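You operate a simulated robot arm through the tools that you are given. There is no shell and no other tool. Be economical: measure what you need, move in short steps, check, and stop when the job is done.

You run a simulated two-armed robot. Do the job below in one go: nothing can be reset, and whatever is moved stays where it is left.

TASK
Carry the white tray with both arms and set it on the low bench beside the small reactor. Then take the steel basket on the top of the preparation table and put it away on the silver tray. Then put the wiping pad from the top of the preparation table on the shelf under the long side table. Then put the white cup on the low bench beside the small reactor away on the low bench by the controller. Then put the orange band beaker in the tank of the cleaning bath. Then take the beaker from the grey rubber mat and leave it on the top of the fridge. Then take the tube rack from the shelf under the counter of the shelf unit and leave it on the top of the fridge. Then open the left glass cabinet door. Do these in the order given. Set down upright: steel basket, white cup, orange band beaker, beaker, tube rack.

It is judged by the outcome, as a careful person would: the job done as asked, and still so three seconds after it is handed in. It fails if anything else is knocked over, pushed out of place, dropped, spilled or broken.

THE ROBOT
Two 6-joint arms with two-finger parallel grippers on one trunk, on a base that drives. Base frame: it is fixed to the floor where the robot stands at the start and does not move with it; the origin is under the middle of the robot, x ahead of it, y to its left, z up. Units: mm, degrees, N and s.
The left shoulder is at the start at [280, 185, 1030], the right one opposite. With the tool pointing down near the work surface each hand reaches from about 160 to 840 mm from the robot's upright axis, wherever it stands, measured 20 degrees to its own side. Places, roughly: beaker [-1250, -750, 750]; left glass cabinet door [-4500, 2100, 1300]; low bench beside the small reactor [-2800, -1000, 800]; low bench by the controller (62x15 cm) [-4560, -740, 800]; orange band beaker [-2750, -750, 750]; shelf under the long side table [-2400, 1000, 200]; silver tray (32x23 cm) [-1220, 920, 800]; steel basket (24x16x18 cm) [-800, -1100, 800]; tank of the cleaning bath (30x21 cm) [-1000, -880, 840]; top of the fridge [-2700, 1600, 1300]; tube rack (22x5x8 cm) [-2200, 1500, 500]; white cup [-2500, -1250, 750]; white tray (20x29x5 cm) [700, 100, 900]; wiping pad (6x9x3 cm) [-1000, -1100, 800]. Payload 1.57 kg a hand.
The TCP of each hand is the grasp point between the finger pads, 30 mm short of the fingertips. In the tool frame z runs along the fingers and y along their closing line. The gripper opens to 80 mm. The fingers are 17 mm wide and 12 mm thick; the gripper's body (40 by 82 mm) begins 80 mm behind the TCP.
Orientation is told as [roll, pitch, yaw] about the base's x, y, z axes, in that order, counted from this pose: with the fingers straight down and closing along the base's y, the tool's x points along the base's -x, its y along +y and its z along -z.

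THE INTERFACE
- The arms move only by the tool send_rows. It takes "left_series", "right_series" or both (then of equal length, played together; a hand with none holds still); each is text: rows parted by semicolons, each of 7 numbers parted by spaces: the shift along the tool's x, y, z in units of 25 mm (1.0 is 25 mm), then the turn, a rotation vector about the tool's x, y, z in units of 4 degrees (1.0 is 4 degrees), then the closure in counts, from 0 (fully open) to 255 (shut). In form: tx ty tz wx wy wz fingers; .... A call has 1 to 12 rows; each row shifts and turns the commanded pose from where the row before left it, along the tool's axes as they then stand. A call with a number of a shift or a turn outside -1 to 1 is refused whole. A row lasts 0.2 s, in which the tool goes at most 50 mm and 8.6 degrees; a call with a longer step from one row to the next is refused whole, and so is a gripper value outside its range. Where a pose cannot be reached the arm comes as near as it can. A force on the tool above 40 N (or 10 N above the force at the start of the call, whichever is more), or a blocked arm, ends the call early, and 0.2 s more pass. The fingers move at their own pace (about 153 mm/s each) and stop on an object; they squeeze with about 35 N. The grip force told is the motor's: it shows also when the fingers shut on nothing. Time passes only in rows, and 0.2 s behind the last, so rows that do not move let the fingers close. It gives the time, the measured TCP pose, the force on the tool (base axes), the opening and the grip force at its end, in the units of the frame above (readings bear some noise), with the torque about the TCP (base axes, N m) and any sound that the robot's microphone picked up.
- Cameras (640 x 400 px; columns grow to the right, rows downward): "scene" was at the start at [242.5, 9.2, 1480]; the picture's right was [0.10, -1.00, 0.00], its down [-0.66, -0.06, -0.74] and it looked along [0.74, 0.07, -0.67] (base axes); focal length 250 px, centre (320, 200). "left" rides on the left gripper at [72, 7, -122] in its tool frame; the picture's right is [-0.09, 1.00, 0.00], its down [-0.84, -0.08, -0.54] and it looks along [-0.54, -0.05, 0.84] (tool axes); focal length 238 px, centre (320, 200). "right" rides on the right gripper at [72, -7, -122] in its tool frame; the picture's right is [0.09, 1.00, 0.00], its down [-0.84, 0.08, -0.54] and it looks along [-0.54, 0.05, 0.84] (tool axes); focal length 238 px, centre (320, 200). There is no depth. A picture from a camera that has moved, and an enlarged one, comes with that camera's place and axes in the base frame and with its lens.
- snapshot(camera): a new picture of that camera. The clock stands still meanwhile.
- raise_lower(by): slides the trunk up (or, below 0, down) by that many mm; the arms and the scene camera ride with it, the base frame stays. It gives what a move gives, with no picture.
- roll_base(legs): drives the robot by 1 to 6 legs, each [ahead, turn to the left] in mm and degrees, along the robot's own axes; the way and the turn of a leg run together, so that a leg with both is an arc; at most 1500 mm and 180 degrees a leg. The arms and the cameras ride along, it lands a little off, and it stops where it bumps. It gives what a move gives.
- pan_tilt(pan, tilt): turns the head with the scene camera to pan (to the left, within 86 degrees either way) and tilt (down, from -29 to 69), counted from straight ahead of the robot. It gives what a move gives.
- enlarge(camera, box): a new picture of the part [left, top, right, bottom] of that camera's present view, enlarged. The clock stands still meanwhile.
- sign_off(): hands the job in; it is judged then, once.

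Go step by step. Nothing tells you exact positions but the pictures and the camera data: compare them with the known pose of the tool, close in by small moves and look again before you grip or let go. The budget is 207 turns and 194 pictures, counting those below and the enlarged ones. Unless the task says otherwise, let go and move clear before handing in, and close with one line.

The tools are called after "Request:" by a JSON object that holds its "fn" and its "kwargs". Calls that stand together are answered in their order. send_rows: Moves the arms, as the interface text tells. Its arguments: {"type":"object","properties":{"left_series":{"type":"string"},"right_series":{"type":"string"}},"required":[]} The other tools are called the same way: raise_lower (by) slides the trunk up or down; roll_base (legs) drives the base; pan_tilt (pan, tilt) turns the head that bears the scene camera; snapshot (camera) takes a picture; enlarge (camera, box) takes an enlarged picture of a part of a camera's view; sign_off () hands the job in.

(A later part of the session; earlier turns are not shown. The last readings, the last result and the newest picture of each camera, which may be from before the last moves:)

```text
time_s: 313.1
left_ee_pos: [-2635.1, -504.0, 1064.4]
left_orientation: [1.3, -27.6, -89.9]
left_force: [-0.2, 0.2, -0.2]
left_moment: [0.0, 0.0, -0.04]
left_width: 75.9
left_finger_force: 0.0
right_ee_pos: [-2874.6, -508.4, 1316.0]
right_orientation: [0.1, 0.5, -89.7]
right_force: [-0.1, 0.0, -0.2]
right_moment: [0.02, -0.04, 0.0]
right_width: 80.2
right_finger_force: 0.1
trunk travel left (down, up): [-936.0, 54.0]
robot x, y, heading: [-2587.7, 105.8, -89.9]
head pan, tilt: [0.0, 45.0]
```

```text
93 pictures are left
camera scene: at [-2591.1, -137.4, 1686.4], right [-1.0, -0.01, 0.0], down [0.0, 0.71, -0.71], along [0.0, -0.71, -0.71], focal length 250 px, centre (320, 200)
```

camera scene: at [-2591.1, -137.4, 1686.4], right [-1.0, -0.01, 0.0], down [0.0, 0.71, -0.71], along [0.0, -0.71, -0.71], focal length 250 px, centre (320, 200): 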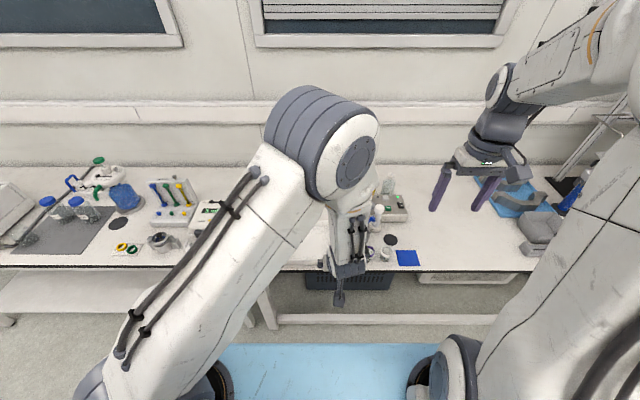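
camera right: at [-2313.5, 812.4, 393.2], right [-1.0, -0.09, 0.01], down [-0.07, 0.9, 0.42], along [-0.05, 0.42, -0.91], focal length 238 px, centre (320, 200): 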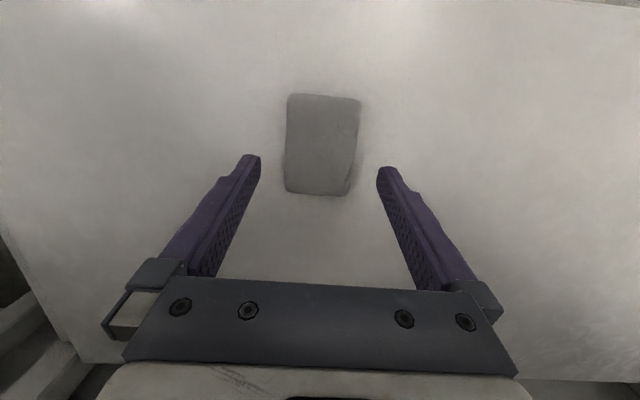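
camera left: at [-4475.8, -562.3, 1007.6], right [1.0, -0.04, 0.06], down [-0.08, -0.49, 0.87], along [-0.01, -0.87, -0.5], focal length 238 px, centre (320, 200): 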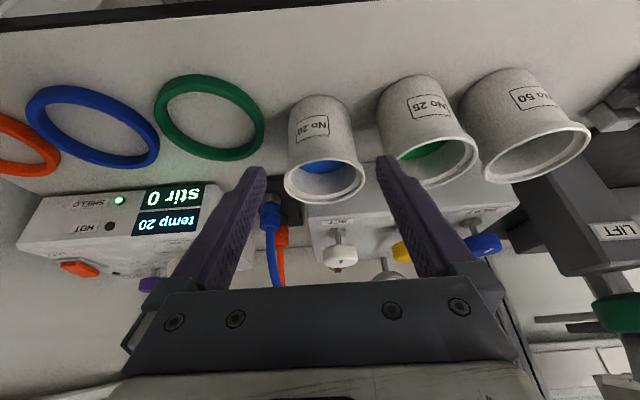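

Request:
{"fn": "roll_base", "kwargs": {"legs": [[150, 0]]}}

Request:
{"fn": "send_rows", "kwargs": {"left_series": "0 1 -0.5 0 0 0 20;0 1 -0.5 0 0 0 20;0 1 -0.5 0 0 0 20;0 1 -0.5 0 0 0 20;0 1 -0.5 0 0 0 20;0 1 -0.5 0 0 0 20;0 1 -0.5 0 0 0 20;0 1 -0.5 0 0 0 20;0 0 0 0 0 0 20;0 0 0 0 0 0 20;0 0 0 0 0 0 20;0 0 0 0 0 0 20", "right_series": "-0.11 0.59 1 0 0 0 0;-0.11 0.59 1 0 0 0 0;-0.11 0.59 1 0 0 0 0;-0.11 0.59 1 0 0 0 0;-0.11 0.59 1 0 0 0 0;-0.11 0.59 1 0 0 0 0;-0.11 0.59 1 0 0 0 0;-0.11 0.59 1 0 0 0 0;-0.11 0.59 1 0 0 0 0;-0.11 0.59 1 0 0 0 0;-0.11 0.59 1 0 0 0 0;-0.11 0.59 1 0 0 0 0"}}

Request:
{"fn": "snapshot", "kwargs": {"camera": "right"}}

Request:
{"fn": "snapshot", "kwargs": {"camera": "scene"}}

```text
time_s: 314.5
left_ee_pos: [-2633.4, -652.0, 1063.6]
left_orientation: [1.3, -27.6, -89.9]
left_force: [0.3, 0.1, 0.3]
left_moment: [0.02, -0.02, -0.01]
left_width: 75.6
left_finger_force: 0.0
right_ee_pos: [-2875.7, -657.3, 1316.3]
right_orientation: [0.1, 0.5, -89.7]
right_force: [0.1, 0.3, -0.7]
right_moment: [0.0, 0.02, 0.0]
right_width: 80.2
right_finger_force: 0.1
trunk travel left (down, up): [-936.0, 54.0]
robot x, y, heading: [-2590.8, -45.0, -89.9]
head pan, tilt: [0.0, 45.0]
```

```text
time_s: 317.1
left_ee_pos: [-2463.7, -668.8, 1144.6]
left_orientation: [1.3, -27.6, -89.9]
left_force: [-0.2, -0.1, 0.8]
left_moment: [-0.02, 0.01, -0.02]
left_width: 73.8
left_finger_force: 0.0
left hand out of reach, approached as far as the arm can: row 3, 4, 5, 6, 7, 8
right_ee_pos: [-2698.5, -688.7, 1015.3]
right_orientation: [0.1, 0.4, -89.9]
right_force: [0.5, 0.7, 0.3]
right_moment: [0.06, -0.04, -0.04]
right_width: 80.0
right_finger_force: 0.0
trunk travel left (down, up): [-936.0, 54.0]
robot x, y, heading: [-2590.1, -46.7, -89.8]
head pan, tilt: [0.0, 45.0]
```

```text
92 pictures are left
camera right: at [-2705.6, -618.4, 1138.5], right [1.0, 0.09, 0.0], down [0.08, -0.84, 0.54], along [0.05, -0.53, -0.84], focal length 238 px, centre (320, 200)
```

right: 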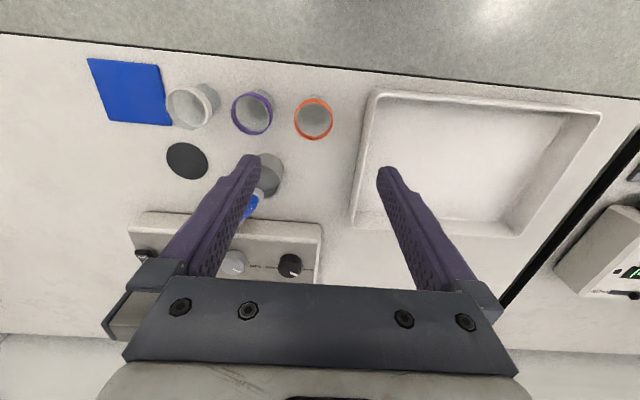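

```text
91 pictures are left
camera scene: at [-2590.6, -286.8, 1686.4], right [-1.0, 0.0, 0.0], down [0.0, 0.71, -0.71], along [0.0, -0.71, -0.71], focal length 250 px, centre (320, 200)
```

scene: 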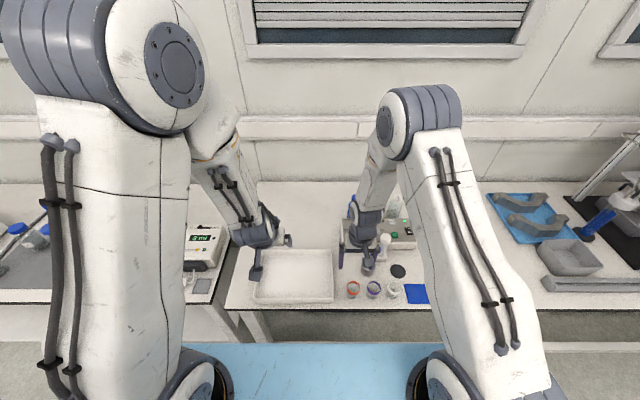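

The orange beaker's rim is at about (−2706, −685). I centre, turn the gripper 45° to clear its neighbours, and lower partway.

Request:
{"fn": "send_rows", "kwargs": {"right_series": "0 -0.3 0 0 0 1 0;0 0 0 0 0 1 0;0 0 0 0 0 1 0;0 0 0 0 0 1 0;0 0 0 0 0 1 0;0 0 0 0 0 1 0;0 0 0 0 0 1 0;0 0 0 0 0 1 0;0 0 0 0 0 1 0;0 0 0 0 0 1 0;0 0 0 0 0 1 0;0 0 0 0 0 0.25 0"}}

Request:
{"fn": "send_rows", "kwargs": {"right_series": "0 0 0.9 0 0 0 0;0 0 0.9 0 0 0 0;0 0 0.9 0 0 0 0;0 0 0.9 0 0 0 0"}}

Request:
{"fn": "snapshot", "kwargs": {"camera": "right"}}

```text
time_s: 319.7
left_ee_pos: [-2464.9, -669.4, 1144.6]
left_orientation: [1.2, -27.5, -89.9]
left_force: [-0.7, 0.0, -0.5]
left_moment: [0.01, 0.03, 0.02]
left_width: 74.0
left_finger_force: 0.0
right_ee_pos: [-2704.2, -686.6, 1016.2]
right_orientation: [-0.3, 0.3, -135.0]
right_force: [-0.1, -1.6, 0.6]
right_moment: [-0.03, 0.03, 0.01]
right_width: 80.0
right_finger_force: 0.1
trunk travel left (down, up): [-936.0, 54.0]
robot x, y, heading: [-2590.8, -44.5, -89.8]
head pan, tilt: [0.0, 45.0]
```

```text
time_s: 320.7
left_ee_pos: [-2465.5, -668.8, 1146.3]
left_orientation: [1.3, -27.5, -89.9]
left_force: [0.3, 0.1, -0.1]
left_moment: [0.0, 0.0, 0.03]
left_width: 73.6
left_finger_force: 0.0
right_ee_pos: [-2704.1, -687.4, 925.0]
right_orientation: [-0.3, 0.5, -134.8]
right_force: [-0.3, 0.2, 0.0]
right_moment: [-0.02, 0.0, -0.02]
right_width: 79.9
right_finger_force: 0.1
trunk travel left (down, up): [-936.0, 54.0]
robot x, y, heading: [-2587.0, -48.3, -89.7]
head pan, tilt: [0.0, 45.0]
```

```text
90 pictures are left
camera right: at [-2659.8, -632.5, 1046.9], right [0.77, -0.64, 0.0], down [-0.54, -0.65, 0.54], along [-0.34, -0.41, -0.84], focal length 238 px, centre (320, 200)
```

right: 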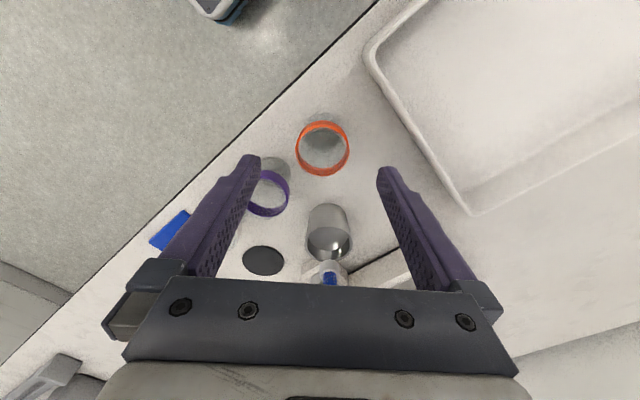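

The rim is at (−2706, −691, z≈840). I descend around it to z≈829 and close.

Request:
{"fn": "send_rows", "kwargs": {"right_series": "-0.17 0.04 0.76 0 0 0 0;0 0 0.76 0 0 0 0;0 0 0.76 0 0 0 0;0 0 0.76 0 0 0 0;0 0 0.72 0 0 0 0;0 0 0 0 0 0 0"}}

Request:
{"fn": "snapshot", "kwargs": {"camera": "right"}}

```text
time_s: 322.1
left_ee_pos: [-2464.7, -668.8, 1146.2]
left_orientation: [1.3, -27.6, -89.8]
left_force: [-0.3, 0.5, 1.1]
left_moment: [0.0, 0.02, 0.03]
left_width: 73.6
left_finger_force: 0.0
right_ee_pos: [-2707.2, -690.8, 829.9]
right_orientation: [-0.4, 0.4, -134.8]
right_force: [0.2, -0.4, 1.0]
right_moment: [-0.02, -0.03, -0.02]
right_width: 79.9
right_finger_force: 0.0
trunk travel left (down, up): [-936.0, 54.0]
robot x, y, heading: [-2588.9, -43.9, -89.9]
head pan, tilt: [0.0, 45.0]
```

```text
89 pictures are left
camera right: at [-2662.1, -635.4, 953.7], right [0.77, -0.64, 0.0], down [-0.54, -0.65, 0.54], along [-0.34, -0.41, -0.84], focal length 238 px, centre (320, 200)
```

right: 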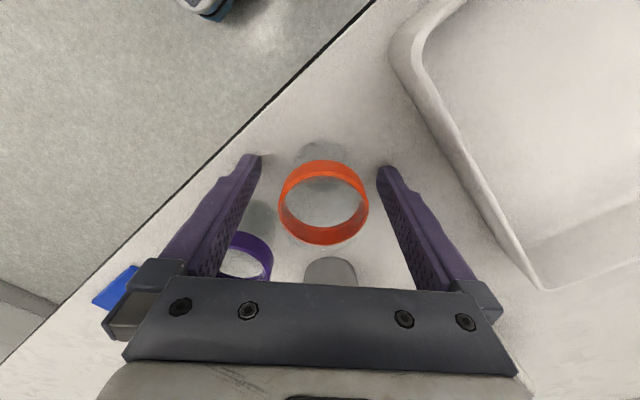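

Centred. I close on the beaker and lift.

Request:
{"fn": "send_rows", "kwargs": {"right_series": "0 0 0 0 0 0 60;0 0 0 0 0 0 120;0 0 0 0 0 0 255;0 0 0 0 0 0 255;0 0 -0.1 0 0 0 255;0 0 -0.3 0 0 0 255;0 0 -0.6 0 0 0 255;0 0 -0.9 0 0 0 255;0 0 -0.9 0 0 0 255;0 0 -0.9 0 0 0 255;0 0 -0.9 0 0 0 255"}}

Request:
{"fn": "snapshot", "kwargs": {"camera": "right"}}

```text
time_s: 324.5
left_ee_pos: [-2464.2, -668.3, 1145.0]
left_orientation: [1.3, -27.6, -89.9]
left_force: [-0.6, -0.8, 0.0]
left_moment: [0.01, 0.0, -0.04]
left_width: 74.0
left_finger_force: 0.1
right_ee_pos: [-2706.4, -691.0, 945.7]
right_orientation: [-0.4, 0.4, -134.9]
right_force: [0.2, -0.3, -0.4]
right_moment: [0.02, 0.02, 0.01]
right_width: 45.1
right_finger_force: 35.4
trunk travel left (down, up): [-936.0, 54.0]
robot x, y, heading: [-2591.5, -49.8, -89.6]
head pan, tilt: [0.0, 45.0]
```

```text
88 pictures are left
camera right: at [-2661.2, -635.7, 1069.6], right [0.77, -0.64, -0.01], down [-0.54, -0.65, 0.54], along [-0.34, -0.41, -0.84], focal length 238 px, centre (320, 200)
```

right: 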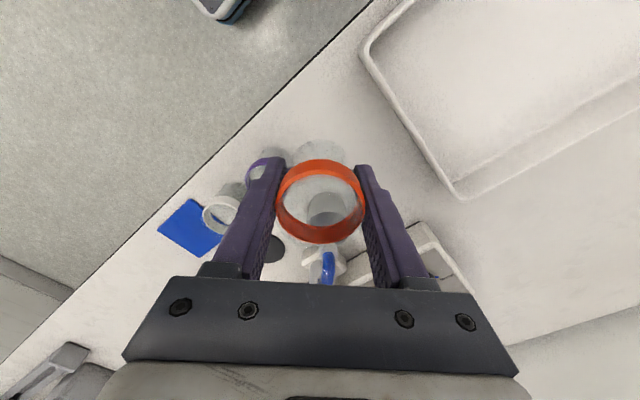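

The beaker is held. I lift both hands higher (straightening the left one) and drive to the cleaning bath.

Request:
{"fn": "send_rows", "kwargs": {"left_series": "0 0 0 0 1 0 20;0 0 0 0 1 0 20;0 0 0 0 1 0 20;0 0 0 0 1 0 20;0 0 0 0 1 0 20;0 0 0 0 1 0 20;0 0 0 0 0.9 0 20;0.5 0.5 -1 0 0 0 20;0.5 0.5 -1 0 0 0 20;0.5 0.5 -1 0 0 0 20;0.5 0.5 -1 0 0 0 20;0.5 0.5 -1 0 0 0 20", "right_series": "0 0 -0.4 0 0 0 255;0 0 -0.4 0 0 0 255;0 0 -0.4 0 0 0 255;0 0 -0.4 0 0 0 255;0 0 -0.4 0 0 0 255;0 0 -0.4 0 0 0 255;0 0 -0.4 0 0 0 255;0 0 -0.4 0 0 0 255;0 0 0 0 0 0 255;0 0 0 0 0 0 255;0 0 0 0 0 0 255;0 0 0 0 0 0 255"}}

Request:
{"fn": "roll_base", "kwargs": {"legs": [[-150, 0], [0, 90], [1500, 0], [180, 0], [0, -90]]}}

Request:
{"fn": "snapshot", "kwargs": {"camera": "scene"}}

```text
time_s: 327.1
left_ee_pos: [-2400.5, -580.8, 1259.2]
left_orientation: [4.7, -12.8, -89.4]
left_force: [-0.3, 0.1, -0.7]
left_moment: [0.0, 0.01, 0.01]
left_width: 74.0
left_finger_force: 0.0
left hand out of reach, approached as far as the arm can: row 3, 4, 5, 6, 7, 12
right_ee_pos: [-2707.7, -690.9, 1026.3]
right_orientation: [-0.4, 0.3, -134.8]
right_force: [-0.9, -0.8, -0.2]
right_moment: [0.02, 0.0, 0.05]
right_width: 45.3
right_finger_force: 34.9
trunk travel left (down, up): [-936.0, 54.0]
robot x, y, heading: [-2591.6, -46.3, -89.8]
head pan, tilt: [0.0, 45.0]
```

```text
time_s: 344.3
left_ee_pos: [-698.8, -367.8, 1259.0]
left_orientation: [4.5, -13.0, -86.7]
left_force: [-0.1, -0.5, 0.5]
left_moment: [0.01, -0.01, 0.03]
left_width: 73.8
left_finger_force: 0.0
right_ee_pos: [-1002.2, -491.0, 1026.5]
right_orientation: [-0.3, 0.3, -132.2]
right_force: [-0.6, 0.7, 0.4]
right_moment: [-0.01, 0.05, 0.0]
right_width: 45.0
right_finger_force: 34.8
trunk travel left (down, up): [-936.0, 54.0]
robot x, y, heading: [-913.2, 157.7, -87.1]
head pan, tilt: [0.0, 45.0]
```

```text
87 pictures are left
camera scene: at [-903.0, -80.9, 1686.4], right [-1.0, -0.05, 0.0], down [-0.04, 0.71, -0.71], along [0.04, -0.71, -0.71], focal length 250 px, centre (320, 200)
```

scene: 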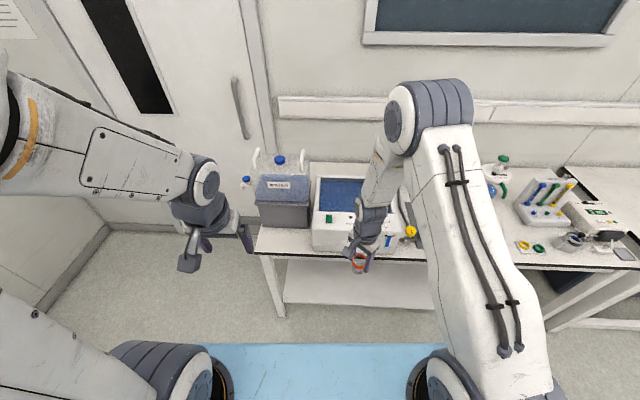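

Request:
{"fn": "roll_base", "kwargs": {"legs": [[330, -2.5]]}}

Request:
{"fn": "snapshot", "kwargs": {"camera": "right"}}

Request:
{"fn": "snapshot", "kwargs": {"camera": "scene"}}

```text
time_s: 346.5
left_ee_pos: [-715.6, -714.0, 1258.8]
left_orientation: [4.6, -12.9, -89.5]
left_force: [0.3, 0.0, -0.6]
left_moment: [-0.02, 0.0, 0.01]
left_width: 73.9
left_finger_force: 0.2
right_ee_pos: [-1024.3, -822.1, 1026.3]
right_orientation: [-0.3, 0.4, -134.9]
right_force: [0.3, 0.3, -0.6]
right_moment: [-0.02, 0.02, 0.01]
right_width: 44.5
right_finger_force: 35.1
trunk travel left (down, up): [-936.0, 54.0]
robot x, y, heading: [-905.8, -176.5, -90.0]
head pan, tilt: [0.0, 45.0]
```

```text
86 pictures are left
camera right: at [-979.6, -767.6, 1149.3], right [0.77, -0.64, -0.01], down [-0.54, -0.65, 0.54], along [-0.35, -0.41, -0.84], focal length 238 px, centre (320, 200)
```

right: 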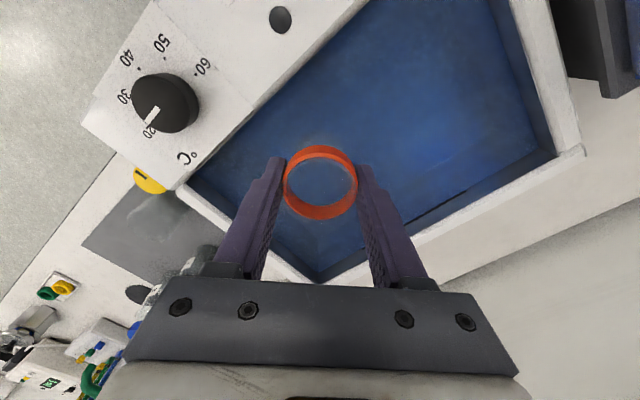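

```text
85 pictures are left
camera scene: at [-906.3, -417.9, 1686.4], right [-1.0, 0.0, 0.0], down [0.0, 0.71, -0.71], along [0.0, -0.71, -0.71], focal length 250 px, centre (320, 200)
```

scene: 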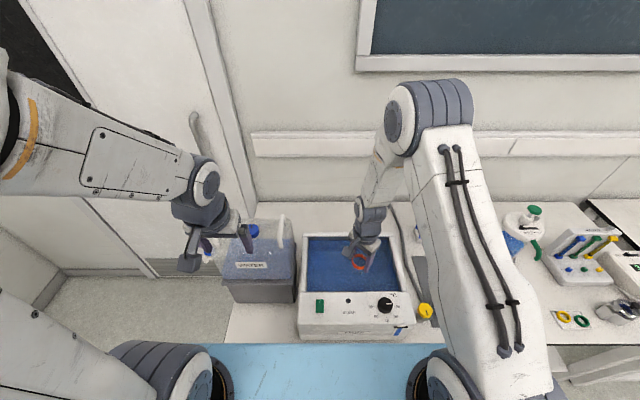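

The tank opening spans x≈−1150…−865, y≈−770…−965. I move over its centre and descend partway.

Request:
{"fn": "send_rows", "kwargs": {"right_series": "-0.28 0.58 0 0 0 0 255;-0.28 0.58 0 0 0 0 255;-0.28 0.58 0 0 0 0 255;0 0 0.7 0 0 0 255;0 0 0.7 0 0 0 255;0 0 0.7 0 0 0 255;0 0 0.6 0 0 0 255"}}

Request:
{"fn": "snapshot", "kwargs": {"camera": "right"}}

Request:
{"fn": "enlarge", "kwargs": {"camera": "scene", "box": [280, 200, 440, 300]}}

```text
time_s: 348.1
left_ee_pos: [-715.6, -714.1, 1259.7]
left_orientation: [4.6, -12.9, -89.5]
left_force: [-0.5, -1.0, 0.1]
left_moment: [0.01, 0.0, 0.01]
left_width: 73.9
left_finger_force: 0.0
right_ee_pos: [-1007.2, -868.2, 958.7]
right_orientation: [-0.2, 0.4, -135.0]
right_force: [-0.8, -0.1, 0.0]
right_moment: [0.02, 0.02, -0.02]
right_width: 44.8
right_finger_force: 35.4
trunk travel left (down, up): [-936.0, 54.0]
robot x, y, heading: [-906.9, -179.0, -90.1]
head pan, tilt: [0.0, 45.0]
```

```text
84 pictures are left
camera right: at [-962.3, -813.1, 1080.9], right [0.77, -0.64, 0.0], down [-0.54, -0.65, 0.54], along [-0.35, -0.41, -0.84], focal length 238 px, centre (320, 200)
```

right: 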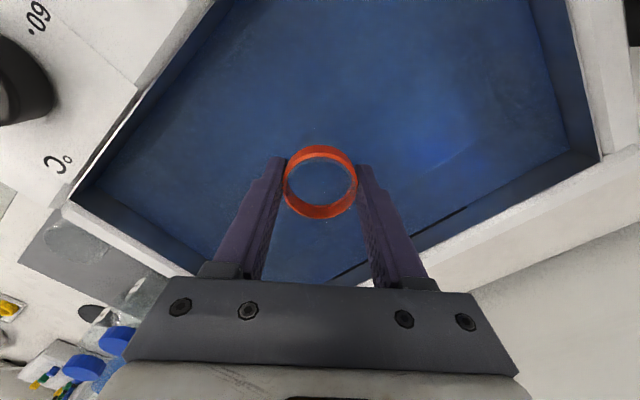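

```text
4.00 times, centred on (360, 250) of scene
camera zoom: at [-906.3, -418.0, 1686.4], right [-1.0, 0.0, 0.0], down [0.0, 0.71, -0.71], along [0.0, -0.71, -0.71], focal length 1002 px, centre (160, 0)
```

zoom: 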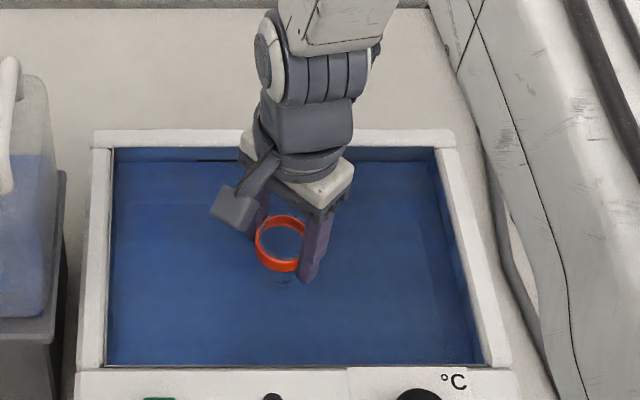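

I descend slowly until the beaker meets the tank floor.

Request:
{"fn": "send_rows", "kwargs": {"right_series": "0 0 0.3 0 0 0 255;0 0 0.3 0 0 0 255;0 0 0.3 0 0 0 255;0 0 0.25 0 0 0 255;0 0 0.25 0 0 0 255;0 0 0.25 0 0 0 255;0 0 0.25 0 0 0 255;0 0 0.25 0 0 0 255;0 0 0.25 0 0 0 255;0 0 0.25 0 0 0 255"}}

Request:
{"fn": "enlarge", "kwargs": {"camera": "scene", "box": [280, 200, 440, 300]}}

```text
time_s: 350.2
left_ee_pos: [-716.9, -713.8, 1260.5]
left_orientation: [4.7, -12.8, -89.5]
left_force: [-0.1, -0.2, -0.5]
left_moment: [0.0, 0.03, 0.03]
left_width: 73.7
left_finger_force: 0.0
right_ee_pos: [-1008.5, -867.1, 901.1]
right_orientation: [-0.2, 0.3, -135.1]
right_force: [-4.1, 4.2, 19.2]
right_moment: [0.28, 0.27, 0.03]
right_width: 44.3
right_finger_force: 35.6
trunk travel left (down, up): [-936.0, 54.0]
robot x, y, heading: [-901.8, -178.4, -90.1]
head pan, tilt: [0.0, 45.0]
stopped in row 10 (right hand): the force on the tool passed its limit at 46 N (the readings are from after the stop); the commanded pose is now the measured one
```

```text
4.00 times, centred on (360, 250) of scene
camera zoom: at [-906.2, -416.6, 1686.9], right [-1.0, 0.0, 0.0], down [0.0, 0.71, -0.71], along [0.0, -0.71, -0.71], focal length 1002 px, centre (160, 0)
```

zoom: 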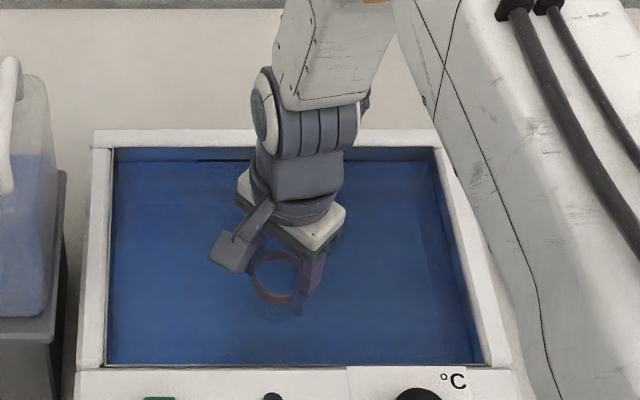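

The beaker rests on the tank floor in the water. I release and rise straight up.

Request:
{"fn": "send_rows", "kwargs": {"right_series": "0 0 0 0 0 0 160;0 0 0 0 0 0 60;0 0 0 0 0 0 30;0 0 -0.3 0 0 0 30;0 0 -0.5 0 0 0 30;0 0 -0.8 0 0 0 30;0 0 -0.9 0 0 0 30;0 0 -0.9 0 0 0 30;0 0 -0.9 0 0 0 30;0 0 -0.9 0 0 0 30;0 0 -0.9 0 0 0 30"}}

Request:
{"fn": "snapshot", "kwargs": {"camera": "right"}}

Request:
{"fn": "enlarge", "kwargs": {"camera": "scene", "box": [280, 180, 540, 343]}}

```text
time_s: 352.6
left_ee_pos: [-715.4, -715.4, 1259.0]
left_orientation: [4.6, -13.0, -89.6]
left_force: [0.7, 0.2, -0.2]
left_moment: [-0.02, -0.03, 0.01]
left_width: 73.6
left_finger_force: 0.0
right_ee_pos: [-1009.6, -867.8, 1052.1]
right_orientation: [-0.3, 0.5, -135.1]
right_force: [-0.3, -0.4, 0.0]
right_moment: [0.03, 0.01, -0.03]
right_width: 70.5
right_finger_force: 0.0
trunk travel left (down, up): [-936.0, 54.0]
robot x, y, heading: [-908.9, -175.9, -90.0]
head pan, tilt: [0.0, 45.0]
```

```text
81 pictures are left
camera right: at [-963.7, -813.2, 1174.4], right [0.77, -0.64, 0.0], down [-0.54, -0.65, 0.54], along [-0.35, -0.41, -0.84], focal length 238 px, centre (320, 200)
```

right: 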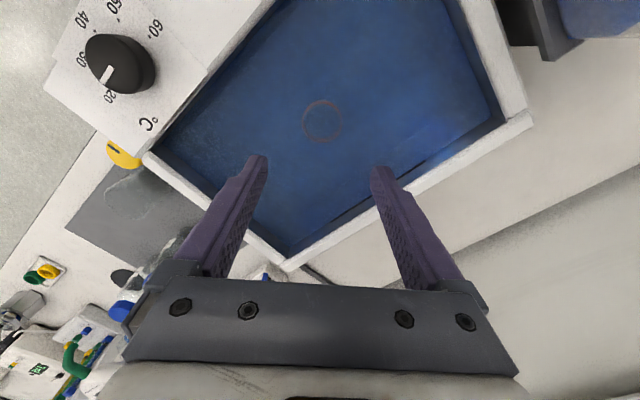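

```text
2.45 times, centred on (410, 262) of scene
camera zoom: at [-906.3, -417.9, 1686.4], right [-1.0, 0.0, 0.0], down [0.0, 0.71, -0.71], along [0.0, -0.71, -0.71], focal length 615 px, centre (99, 49)
```

zoom: 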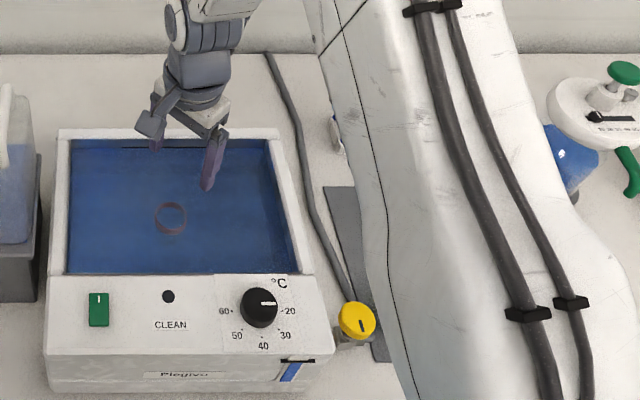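

The beaker stands in the tank. Next is the glass beaker on the grey mat at about (−1300, −790). I shift sideways along the table.

Request:
{"fn": "roll_base", "kwargs": {"legs": [[-180, 0], [0, 90], [-290, 0], [0, -90], [130, 0]]}}

Request:
{"fn": "snapshot", "kwargs": {"camera": "scene"}}

Request:
{"fn": "snapshot", "kwargs": {"camera": "right"}}

```text
time_s: 364.2
left_ee_pos: [-995.8, -664.3, 1259.5]
left_orientation: [4.7, -12.8, -88.8]
left_force: [0.1, 0.2, 0.5]
left_moment: [0.01, 0.02, 0.01]
left_width: 73.6
left_finger_force: 0.0
right_ee_pos: [-1286.5, -821.5, 1050.5]
right_orientation: [-0.1, 0.3, -134.2]
right_force: [0.7, 0.3, -0.3]
right_moment: [-0.01, 0.0, 0.01]
right_width: 70.9
right_finger_force: 0.0
trunk travel left (down, up): [-936.0, 54.0]
robot x, y, heading: [-1190.6, -131.4, -89.5]
head pan, tilt: [0.0, 45.0]
```

```text
79 pictures are left
camera scene: at [-1190.5, -370.0, 1686.4], right [-1.0, -0.01, 0.0], down [-0.01, 0.71, -0.71], along [0.01, -0.71, -0.71], focal length 250 px, centre (320, 200)
```

scene: 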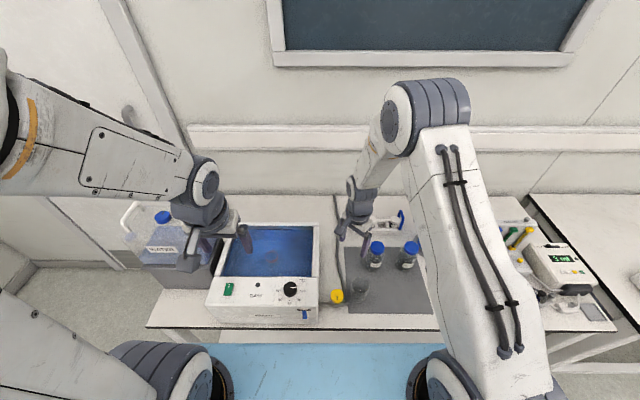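

```text
78 pictures are left
camera right: at [-1242.1, -766.2, 1174.1], right [0.78, -0.63, 0.0], down [-0.53, -0.66, 0.54], along [-0.34, -0.42, -0.84], focal length 238 px, centre (320, 200)
```

right: 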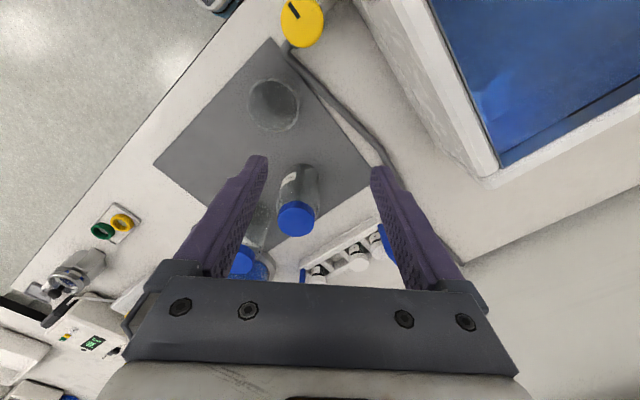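

The glass beaker is at about (−1325, −775). I move the right hand over it and descend partway.

Request:
{"fn": "send_rows", "kwargs": {"right_series": "0.065 -0.6 0.3 0 0 0 0;0.065 -0.6 0.3 0 0 0 0;0.065 -0.6 0.7 0 0 0 0;0.065 -0.6 0.7 0 0 0 0;0 0 0.7 0 0 0 0;0 0 0.7 0 0 0 0"}}

Request:
{"fn": "snapshot", "kwargs": {"camera": "right"}}

Request:
{"fn": "enlarge", "kwargs": {"camera": "scene", "box": [310, 220, 470, 320]}}

```text
time_s: 365.6
left_ee_pos: [-995.3, -664.0, 1259.7]
left_orientation: [4.6, -12.8, -88.7]
left_force: [0.1, -0.1, 0.5]
left_moment: [0.01, -0.02, 0.03]
left_width: 74.1
left_finger_force: 0.0
right_ee_pos: [-1326.1, -775.6, 966.3]
right_orientation: [-0.2, 0.3, -134.3]
right_force: [0.6, -0.9, 0.1]
right_moment: [0.02, 0.0, 0.02]
right_width: 79.8
right_finger_force: 0.1
trunk travel left (down, up): [-936.0, 54.0]
robot x, y, heading: [-1195.2, -128.2, -89.3]
head pan, tilt: [0.0, 45.0]
```

```text
77 pictures are left
camera right: at [-1281.6, -719.5, 1088.7], right [0.78, -0.63, 0.0], down [-0.53, -0.66, 0.54], along [-0.34, -0.42, -0.84], focal length 238 px, centre (320, 200)
```

right: 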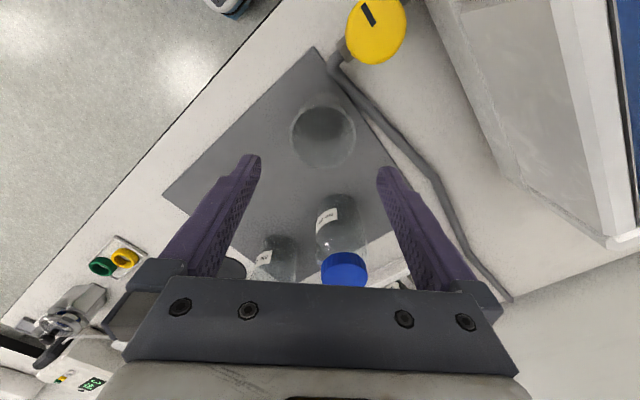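

```text
4.00 times, centred on (390, 270) of scene
camera zoom: at [-1190.3, -370.2, 1686.4], right [-1.0, -0.01, 0.0], down [-0.01, 0.71, -0.71], along [0.01, -0.71, -0.71], focal length 1002 px, centre (40, -80)
```

zoom: 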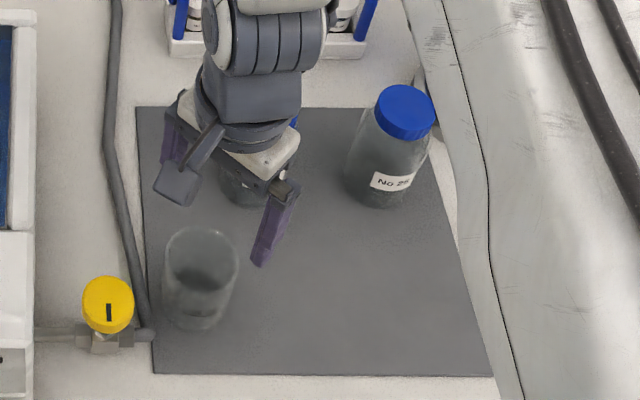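

The rim is at (−1321, −775, z≈870), 60 mm wide. I centre, descend to z≈835 and check.

Request:
{"fn": "send_rows", "kwargs": {"right_series": "0.11 0.115 0.75 0 0 0 0;0 0 0.75 0 0 0 0;0 0 0.75 0 0 0 0;0 0 0.75 0 0 0 0;0 0 0.75 0 0 0 0;0 0 0.75 0 0 0 0;0 0 0.75 0 0 0 0"}}

Request:
{"fn": "snapshot", "kwargs": {"camera": "right"}}

```text
time_s: 367.2
left_ee_pos: [-997.6, -664.1, 1260.3]
left_orientation: [4.5, -12.9, -88.8]
left_force: [-0.7, 0.7, 0.7]
left_moment: [0.01, 0.01, 0.01]
left_width: 73.7
left_finger_force: 0.1
right_ee_pos: [-1322.9, -774.7, 836.2]
right_orientation: [-0.2, 0.3, -134.3]
right_force: [0.7, -0.4, 0.0]
right_moment: [0.01, 0.01, 0.02]
right_width: 79.9
right_finger_force: 0.0
trunk travel left (down, up): [-936.0, 54.0]
robot x, y, heading: [-1188.1, -129.7, -89.2]
head pan, tilt: [0.0, 45.0]
```

```text
75 pictures are left
camera right: at [-1277.0, -718.8, 957.8], right [0.78, -0.63, 0.0], down [-0.53, -0.66, 0.54], along [-0.34, -0.42, -0.84], focal length 238 px, centre (320, 200)
```

right: 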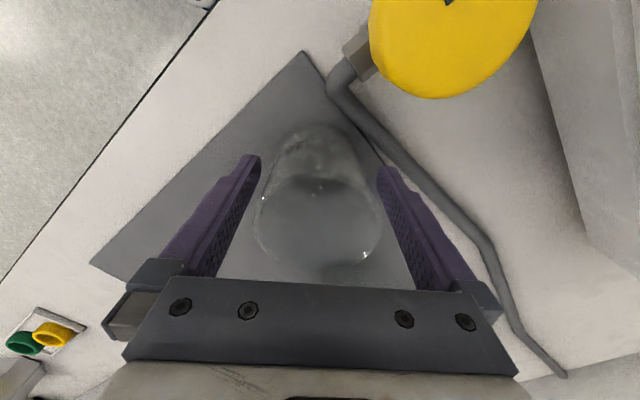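

The beaker is centred between the fingers; I close and lift.

Request:
{"fn": "send_rows", "kwargs": {"right_series": "0 0 0 0 0 0 40;0 0 0 0 0 0 80;0 0 0 0 0 0 200;0 0 0 0 0 0 255;0 0 -0.1 0 0 0 255;0 0 -0.3 0 0 0 255;0 0 -0.6 0 0 0 255;0 0 -0.9 0 0 0 255;0 0 -0.9 0 0 0 255;0 0 -0.9 0 0 0 255;0 0 -0.9 0 0 0 255;0 0 -0.9 0 0 0 255"}}

Request:
{"fn": "snapshot", "kwargs": {"camera": "right"}}

```text
time_s: 369.8
left_ee_pos: [-996.0, -663.2, 1258.6]
left_orientation: [4.6, -12.8, -88.8]
left_force: [0.5, 0.7, -0.2]
left_moment: [0.01, 0.02, 0.02]
left_width: 73.7
left_finger_force: 0.0
right_ee_pos: [-1322.8, -774.0, 972.4]
right_orientation: [-0.2, 0.3, -134.2]
right_force: [0.1, -0.3, -0.9]
right_moment: [0.0, 0.0, -0.04]
right_width: 63.2
right_finger_force: 35.0
trunk travel left (down, up): [-936.0, 54.0]
robot x, y, heading: [-1189.5, -130.7, -89.4]
head pan, tilt: [0.0, 45.0]
```

```text
74 pictures are left
camera right: at [-1277.8, -719.0, 1094.1], right [0.78, -0.63, 0.0], down [-0.53, -0.66, 0.54], along [-0.34, -0.42, -0.84], focal length 238 px, centre (320, 200)
```

right: 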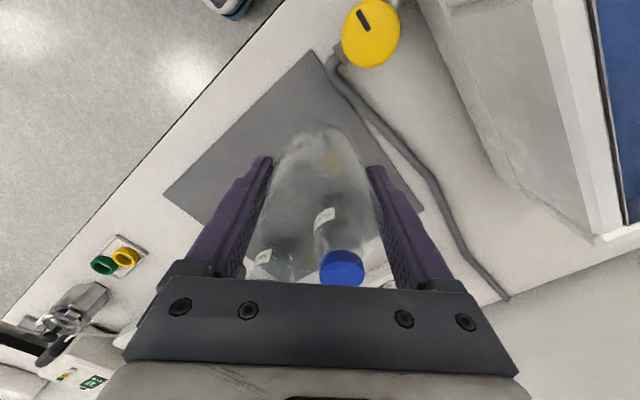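

The beaker is held. The fridge is behind the notice-board wall, so I drive west and around; first to x≈−3700, then north, looking.

Request:
{"fn": "raise_lower", "kwargs": {"by": 50}}

Request:
{"fn": "roll_base", "kwargs": {"legs": [[-150, 0], [0, -90], [1500, 0], [1000, 0], [0, -90]]}}

Request:
{"fn": "pan_tilt", "kwargs": {"pan": 0, "tilt": 20}}

Request:
{"fn": "snapshot", "kwargs": {"camera": "scene"}}

Request:
{"fn": "pan_tilt", "kwargs": {"pan": -35, "tilt": 20}}

Request:
{"fn": "snapshot", "kwargs": {"camera": "scene"}}

```text
time_s: 370.7
left_ee_pos: [-997.1, -665.2, 1308.7]
left_orientation: [4.6, -12.8, -88.8]
left_force: [-0.6, -0.4, -0.8]
left_moment: [-0.03, -0.02, 0.02]
left_width: 73.9
left_finger_force: 0.0
right_ee_pos: [-1321.7, -776.0, 1021.8]
right_orientation: [-0.2, 0.3, -134.2]
right_force: [-0.2, -0.8, -1.8]
right_moment: [0.01, 0.0, 0.04]
right_width: 63.4
right_finger_force: 34.6
trunk travel left (down, up): [-986.0, 4.0]
robot x, y, heading: [-1192.4, -129.9, -89.2]
head pan, tilt: [0.0, 45.0]
```

```text
time_s: 391.5
left_ee_pos: [-3872.9, 524.0, 1309.1]
left_orientation: [4.6, -12.7, 90.2]
left_force: [-0.6, 0.6, -1.0]
left_moment: [-0.02, -0.02, 0.02]
left_width: 73.9
left_finger_force: 0.0
right_ee_pos: [-3545.9, 630.6, 1020.9]
right_orientation: [-0.2, 0.3, 44.7]
right_force: [-0.3, 0.2, -0.8]
right_moment: [0.01, -0.02, 0.01]
right_width: 63.0
right_finger_force: 35.1
trunk travel left (down, up): [-986.0, 4.0]
robot x, y, heading: [-3686.8, -13.3, 89.8]
head pan, tilt: [0.0, 45.0]
```

```text
time_s: 392.4
left_ee_pos: [-3873.5, 524.3, 1309.5]
left_orientation: [4.6, -12.7, 90.4]
left_force: [0.5, 0.3, 0.1]
left_moment: [0.0, 0.01, -0.03]
left_width: 73.8
left_finger_force: 0.1
right_ee_pos: [-3545.1, 629.2, 1020.6]
right_orientation: [-0.2, 0.3, 44.8]
right_force: [0.2, -0.5, -1.5]
right_moment: [0.02, -0.02, -0.03]
right_width: 63.1
right_finger_force: 35.2
trunk travel left (down, up): [-986.0, 4.0]
robot x, y, heading: [-3686.6, -11.2, 89.8]
head pan, tilt: [0.0, 20.0]
```

```text
73 pictures are left
camera scene: at [-3685.9, 241.6, 1775.0], right [1.0, 0.0, 0.0], down [0.0, -0.34, -0.94], along [0.0, 0.94, -0.34], focal length 250 px, centre (320, 200)
```

scene: 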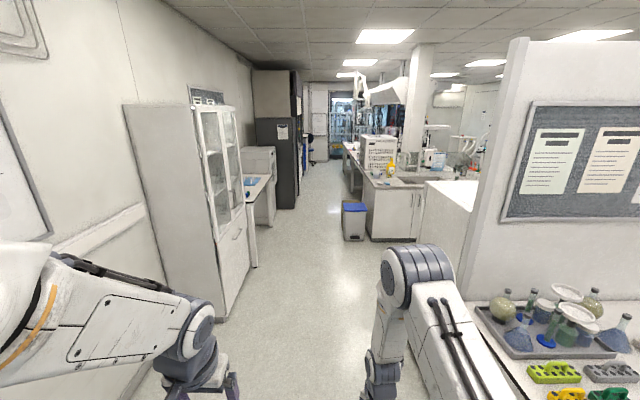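

```text
time_s: 393.4
left_ee_pos: [-3874.2, 523.6, 1308.7]
left_orientation: [4.6, -12.8, 90.3]
left_force: [-0.5, 0.4, 0.3]
left_moment: [-0.03, 0.01, 0.01]
left_width: 73.7
left_finger_force: 0.1
right_ee_pos: [-3546.2, 630.5, 1021.3]
right_orientation: [-0.2, 0.3, 44.8]
right_force: [0.6, 0.0, -1.5]
right_moment: [0.03, 0.01, 0.0]
right_width: 63.1
right_finger_force: 34.7
trunk travel left (down, up): [-986.0, 4.0]
robot x, y, heading: [-3683.6, -15.9, 89.6]
head pan, tilt: [-35.0, 20.0]
```

```text
72 pictures are left
camera scene: at [-3632.6, 224.5, 1775.1], right [0.82, -0.58, 0.0], down [-0.2, -0.28, -0.94], along [0.54, 0.77, -0.34], focal length 250 px, centre (320, 200)
```

scene: 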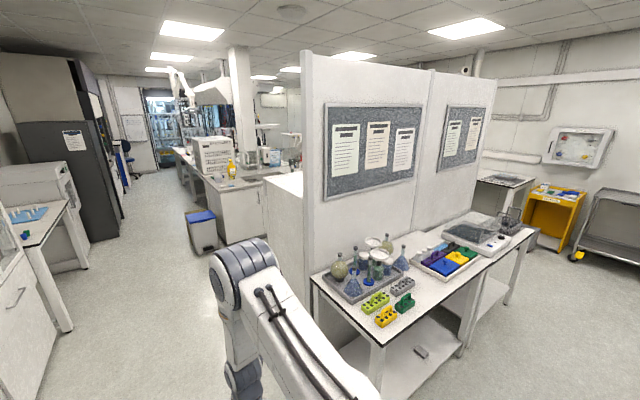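

The fridge is the white block just behind the partition's west end. I raise the beaker 300 mm and drive north, then look right.

Request:
{"fn": "send_rows", "kwargs": {"right_series": "0 0 -0.5 0 0 0 255;0 0 -1 0 0 0 255;0 0 -1 0 0 0 255;0 0 -1 0 0 0 255;0 0 -1 0 0 0 255;0 0 -1 0 0 0 255;0 0 -1 0 0 0 255;0 0 -1 0 0 0 255;0 0 -1 0 0 0 255;0 0 -1 0 0 0 255;0 0 -1 0 0 0 255;0 0 -1 0 0 0 255"}}

Request:
{"fn": "roll_base", "kwargs": {"legs": [[1500, 0]]}}

Request:
{"fn": "pan_tilt", "kwargs": {"pan": -75, "tilt": 20}}

Request:
{"fn": "snapshot", "kwargs": {"camera": "scene"}}

```text
time_s: 396.0
left_ee_pos: [-3873.3, 524.0, 1308.7]
left_orientation: [4.5, -12.8, 90.3]
left_force: [-0.2, -0.1, 0.8]
left_moment: [-0.03, -0.03, -0.02]
left_width: 73.7
left_finger_force: 0.0
right_ee_pos: [-3546.0, 632.5, 1308.5]
right_orientation: [-0.3, 0.5, 44.8]
right_force: [0.6, 0.1, -1.5]
right_moment: [-0.04, 0.0, 0.01]
right_width: 62.9
right_finger_force: 35.1
trunk travel left (down, up): [-986.0, 4.0]
robot x, y, heading: [-3684.6, -10.7, 89.7]
head pan, tilt: [-35.0, 20.0]
```

```text
time_s: 403.4
left_ee_pos: [-3837.5, 2017.3, 1308.9]
left_orientation: [4.5, -12.8, 88.9]
left_force: [1.4, -0.5, -0.1]
left_moment: [0.04, 0.01, -0.01]
left_width: 73.7
left_finger_force: 0.0
right_ee_pos: [-3507.0, 2117.8, 1307.6]
right_orientation: [-0.2, 0.4, 43.5]
right_force: [-0.2, 0.9, -2.0]
right_moment: [-0.02, 0.02, 0.01]
right_width: 63.1
right_finger_force: 35.0
trunk travel left (down, up): [-986.0, 4.0]
robot x, y, heading: [-3660.5, 1476.4, 88.4]
head pan, tilt: [-35.0, 20.0]
```

```text
time_s: 404.4
left_ee_pos: [-3838.5, 2016.0, 1309.1]
left_orientation: [4.6, -12.8, 89.0]
left_force: [-0.6, 0.7, 0.0]
left_moment: [0.05, 0.02, 0.0]
left_width: 73.9
left_finger_force: 0.0
right_ee_pos: [-3507.4, 2117.2, 1308.9]
right_orientation: [-0.3, 0.3, 43.6]
right_force: [0.7, 0.5, 0.0]
right_moment: [0.02, -0.01, 0.0]
right_width: 63.3
right_finger_force: 35.1
trunk travel left (down, up): [-986.0, 4.0]
robot x, y, heading: [-3661.3, 1474.2, 88.3]
head pan, tilt: [-75.0, 20.0]
```

```text
71 pictures are left
camera scene: at [-3568.6, 1658.2, 1775.1], right [0.23, -0.97, 0.0], down [-0.33, -0.08, -0.94], along [0.91, 0.22, -0.34], focal length 250 px, centre (320, 200)
```

scene: 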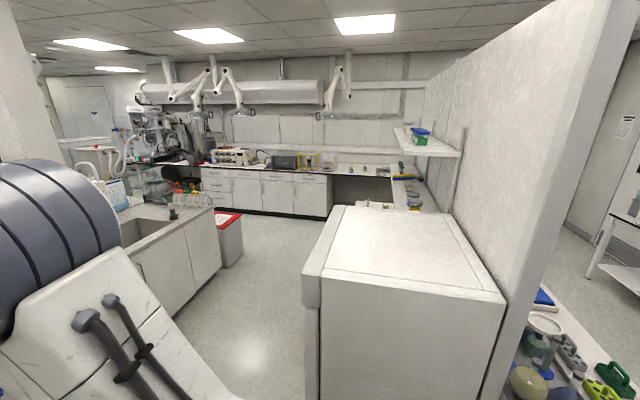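

The fridge top is empty: x≈−2960…−2330, y≈1310…1810. I raise the beaker above its level, go a bit further north, and turn to face it.

Request:
{"fn": "send_rows", "kwargs": {"left_series": "0 0 -0.5 0 0 0 20;0 0 -0.5 0 0 0 20;0 0 -0.5 0 0 0 20;0 0 -0.5 0 0 0 20", "right_series": "0 0 -0.9 0 0 0 255;0 0 -0.9 0 0 0 255;0 0 -0.9 0 0 0 255;0 0 -0.9 0 0 0 255"}}

Request:
{"fn": "roll_base", "kwargs": {"legs": [[230, 0], [0, -88]]}}

Request:
{"fn": "pan_tilt", "kwargs": {"pan": 0, "tilt": 35}}

Request:
{"fn": "snapshot", "kwargs": {"camera": "scene"}}

```text
time_s: 405.4
left_ee_pos: [-3832.7, 2004.9, 1358.5]
left_orientation: [4.6, -12.9, 89.0]
left_force: [0.7, 0.2, -0.4]
left_moment: [0.0, -0.04, -0.01]
left_width: 74.0
left_finger_force: 0.0
right_ee_pos: [-3507.0, 2118.5, 1397.7]
right_orientation: [-0.1, 0.3, 43.5]
right_force: [-0.5, -0.2, -0.3]
right_moment: [-0.01, -0.01, 0.0]
right_width: 62.8
right_finger_force: 34.5
trunk travel left (down, up): [-986.0, 4.0]
robot x, y, heading: [-3660.4, 1474.0, 88.7]
head pan, tilt: [-75.0, 20.0]
```

```text
time_s: 410.9
left_ee_pos: [-3127.7, 1874.7, 1358.5]
left_orientation: [4.6, -12.8, -0.8]
left_force: [0.4, 0.6, 0.3]
left_moment: [0.0, -0.04, 0.02]
left_width: 73.6
left_finger_force: 0.1
right_ee_pos: [-3012.5, 1549.2, 1398.3]
right_orientation: [-0.3, 0.3, -46.3]
right_force: [0.1, -0.3, -0.9]
right_moment: [0.01, -0.02, -0.02]
right_width: 62.6
right_finger_force: 35.2
trunk travel left (down, up): [-986.0, 4.0]
robot x, y, heading: [-3658.1, 1703.2, -1.1]
head pan, tilt: [-75.0, 20.0]
```

```text
time_s: 412.4
left_ee_pos: [-3127.7, 1874.1, 1357.7]
left_orientation: [4.6, -12.8, -0.7]
left_force: [0.4, 0.0, 0.4]
left_moment: [-0.01, 0.02, 0.01]
left_width: 73.9
left_finger_force: 0.1
right_ee_pos: [-3011.9, 1549.5, 1398.0]
right_orientation: [-0.1, 0.3, -46.3]
right_force: [0.7, -0.7, -0.1]
right_moment: [0.02, -0.05, -0.01]
right_width: 62.8
right_finger_force: 35.0
trunk travel left (down, up): [-986.0, 4.0]
robot x, y, heading: [-3653.4, 1699.1, -1.3]
head pan, tilt: [0.0, 35.0]
```

```text
70 pictures are left
camera scene: at [-3408.7, 1696.5, 1751.2], right [-0.02, -1.0, 0.0], down [-0.57, 0.01, -0.82], along [0.82, -0.02, -0.57], focal length 250 px, centre (320, 200)
```

scene: 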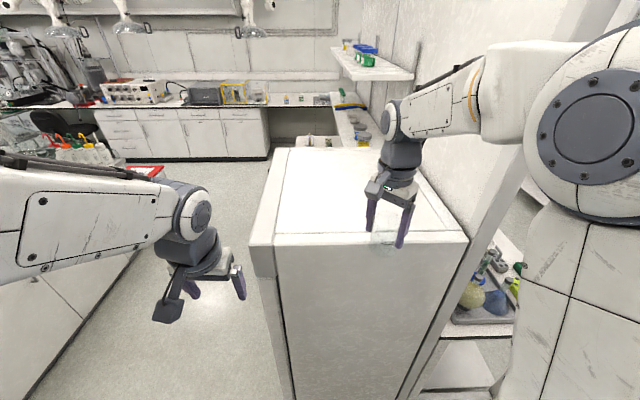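

I roll 190 mm forward to bring the beaker over the fridge top, then lower to contact.

Request:
{"fn": "roll_base", "kwargs": {"legs": [[190, 0]]}}

Request:
{"fn": "snapshot", "kwargs": {"camera": "right"}}

Request:
{"fn": "snapshot", "kwargs": {"camera": "scene"}}

```text
time_s: 414.0
left_ee_pos: [-2936.8, 1870.8, 1358.3]
left_orientation: [4.7, -12.8, -0.6]
left_force: [0.3, 0.1, -0.3]
left_moment: [-0.04, -0.02, 0.0]
left_width: 74.1
left_finger_force: 0.1
right_ee_pos: [-2820.4, 1545.9, 1397.5]
right_orientation: [-0.1, 0.4, -46.3]
right_force: [0.2, -1.0, -1.4]
right_moment: [-0.02, 0.0, -0.01]
right_width: 62.8
right_finger_force: 34.9
trunk travel left (down, up): [-986.0, 4.0]
robot x, y, heading: [-3467.0, 1697.0, -1.2]
head pan, tilt: [0.0, 35.0]
```

```text
69 pictures are left
camera right: at [-2875.5, 1592.7, 1519.7], right [0.65, 0.76, 0.0], down [0.64, -0.55, 0.54], along [0.4, -0.35, -0.84], focal length 238 px, centre (320, 200)
```

right: 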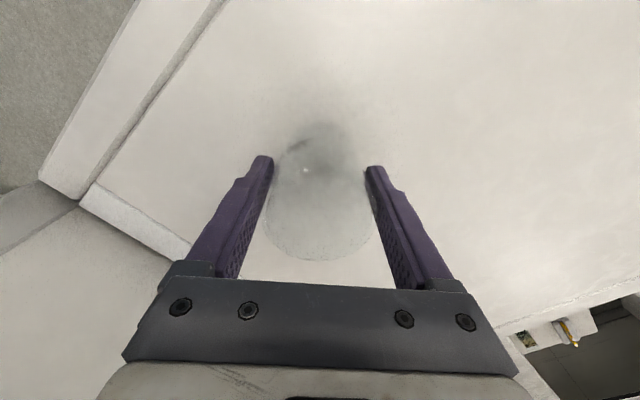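

```text
68 pictures are left
camera scene: at [-3217.6, 1692.7, 1751.1], right [-0.02, -1.0, 0.0], down [-0.57, 0.01, -0.82], along [0.82, -0.02, -0.57], focal length 250 px, centre (320, 200)
```

scene: 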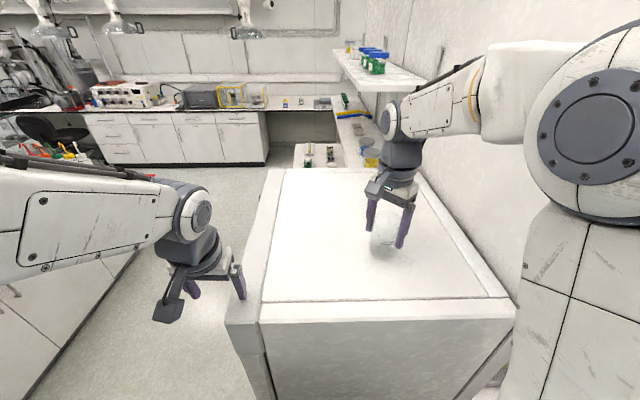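

Request:
{"fn": "send_rows", "kwargs": {"right_series": "0 0 0.4 0 0 0 255;0 0 0.3 0 0 0 255;0 0 0.25 0 0 0 255;0 0 0.2 0 0 0 255;0 0 0.2 0 0 0 255;0 0 0.2 0 0 0 255;0 0 0.2 0 0 0 255;0 0 0.2 0 0 0 255;0 0 0.2 0 0 0 255;0 0 0.2 0 0 0 255;0 0 0.2 0 0 0 255;0 0 0.2 0 0 0 255"}}

Request:
{"fn": "snapshot", "kwargs": {"camera": "right"}}

```text
time_s: 415.3
left_ee_pos: [-2936.2, 1871.4, 1357.9]
left_orientation: [4.6, -13.0, -0.7]
left_force: [-0.4, -0.2, -0.3]
left_moment: [0.02, 0.02, 0.01]
left_width: 73.5
left_finger_force: 0.1
right_ee_pos: [-2822.2, 1546.6, 1365.7]
right_orientation: [0.2, 0.0, -46.0]
right_force: [-1.8, -0.4, 15.3]
right_moment: [-0.4, 0.18, -0.09]
right_width: 62.4
right_finger_force: 35.2
trunk travel left (down, up): [-986.0, 4.0]
robot x, y, heading: [-3464.4, 1697.5, -1.6]
head pan, tilt: [0.0, 35.0]
stopped in row 6 (right hand): the force on the tool passed its limit at 46 N (the readings are from after the stop); the commanded pose is now the measured one
```

```text
67 pictures are left
camera right: at [-2876.5, 1592.7, 1487.3], right [0.65, 0.76, 0.0], down [0.63, -0.55, 0.54], along [0.41, -0.35, -0.84], focal length 238 px, centre (320, 200)
```

right: 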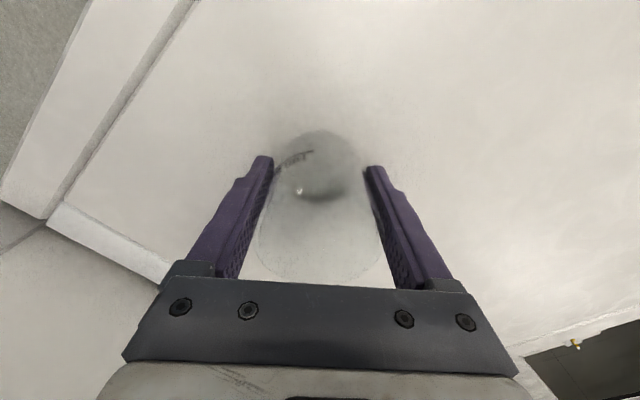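

Contact on the fridge top. I release and rise.

Request:
{"fn": "send_rows", "kwargs": {"right_series": "0 0 0 0 0 0 50;0 0 0 0 0 0 20;0 0 0 0 0 0 0;0 0 0 0 0 0 0;0 0 -0.3 0 0 0 0;0 0 -0.6 0 0 0 0;0 0 -0.9 0 0 0 0;0 0 -0.9 0 0 0 0;0 0 -0.9 0 0 0 0;0 0 -0.9 0 0 0 0"}}

Request:
{"fn": "snapshot", "kwargs": {"camera": "right"}}

```text
time_s: 417.5
left_ee_pos: [-2936.6, 1870.1, 1357.8]
left_orientation: [4.6, -12.7, -0.6]
left_force: [-0.6, 0.0, 0.0]
left_moment: [-0.04, -0.01, 0.0]
left_width: 73.9
left_finger_force: 0.0
right_ee_pos: [-2820.2, 1544.5, 1476.5]
right_orientation: [0.0, 0.1, -46.2]
right_force: [0.3, -0.8, 0.4]
right_moment: [0.0, -0.01, 0.0]
right_width: 80.0
right_finger_force: 0.0
trunk travel left (down, up): [-986.0, 4.0]
robot x, y, heading: [-3466.8, 1698.9, -1.1]
head pan, tilt: [0.0, 35.0]
```

```text
66 pictures are left
camera right: at [-2876.3, 1591.7, 1598.6], right [0.65, 0.76, 0.0], down [0.64, -0.55, 0.54], along [0.41, -0.35, -0.84], focal length 238 px, centre (320, 200)
```

right: 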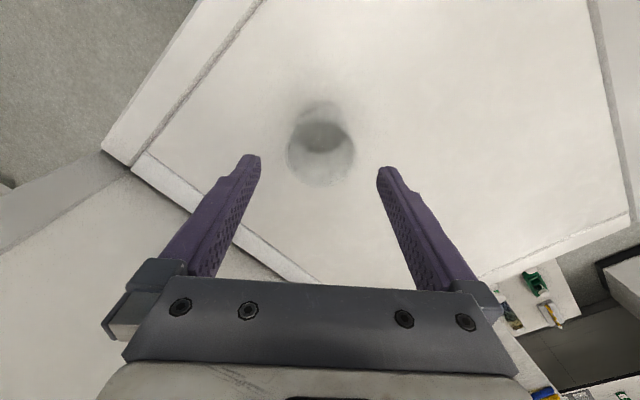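

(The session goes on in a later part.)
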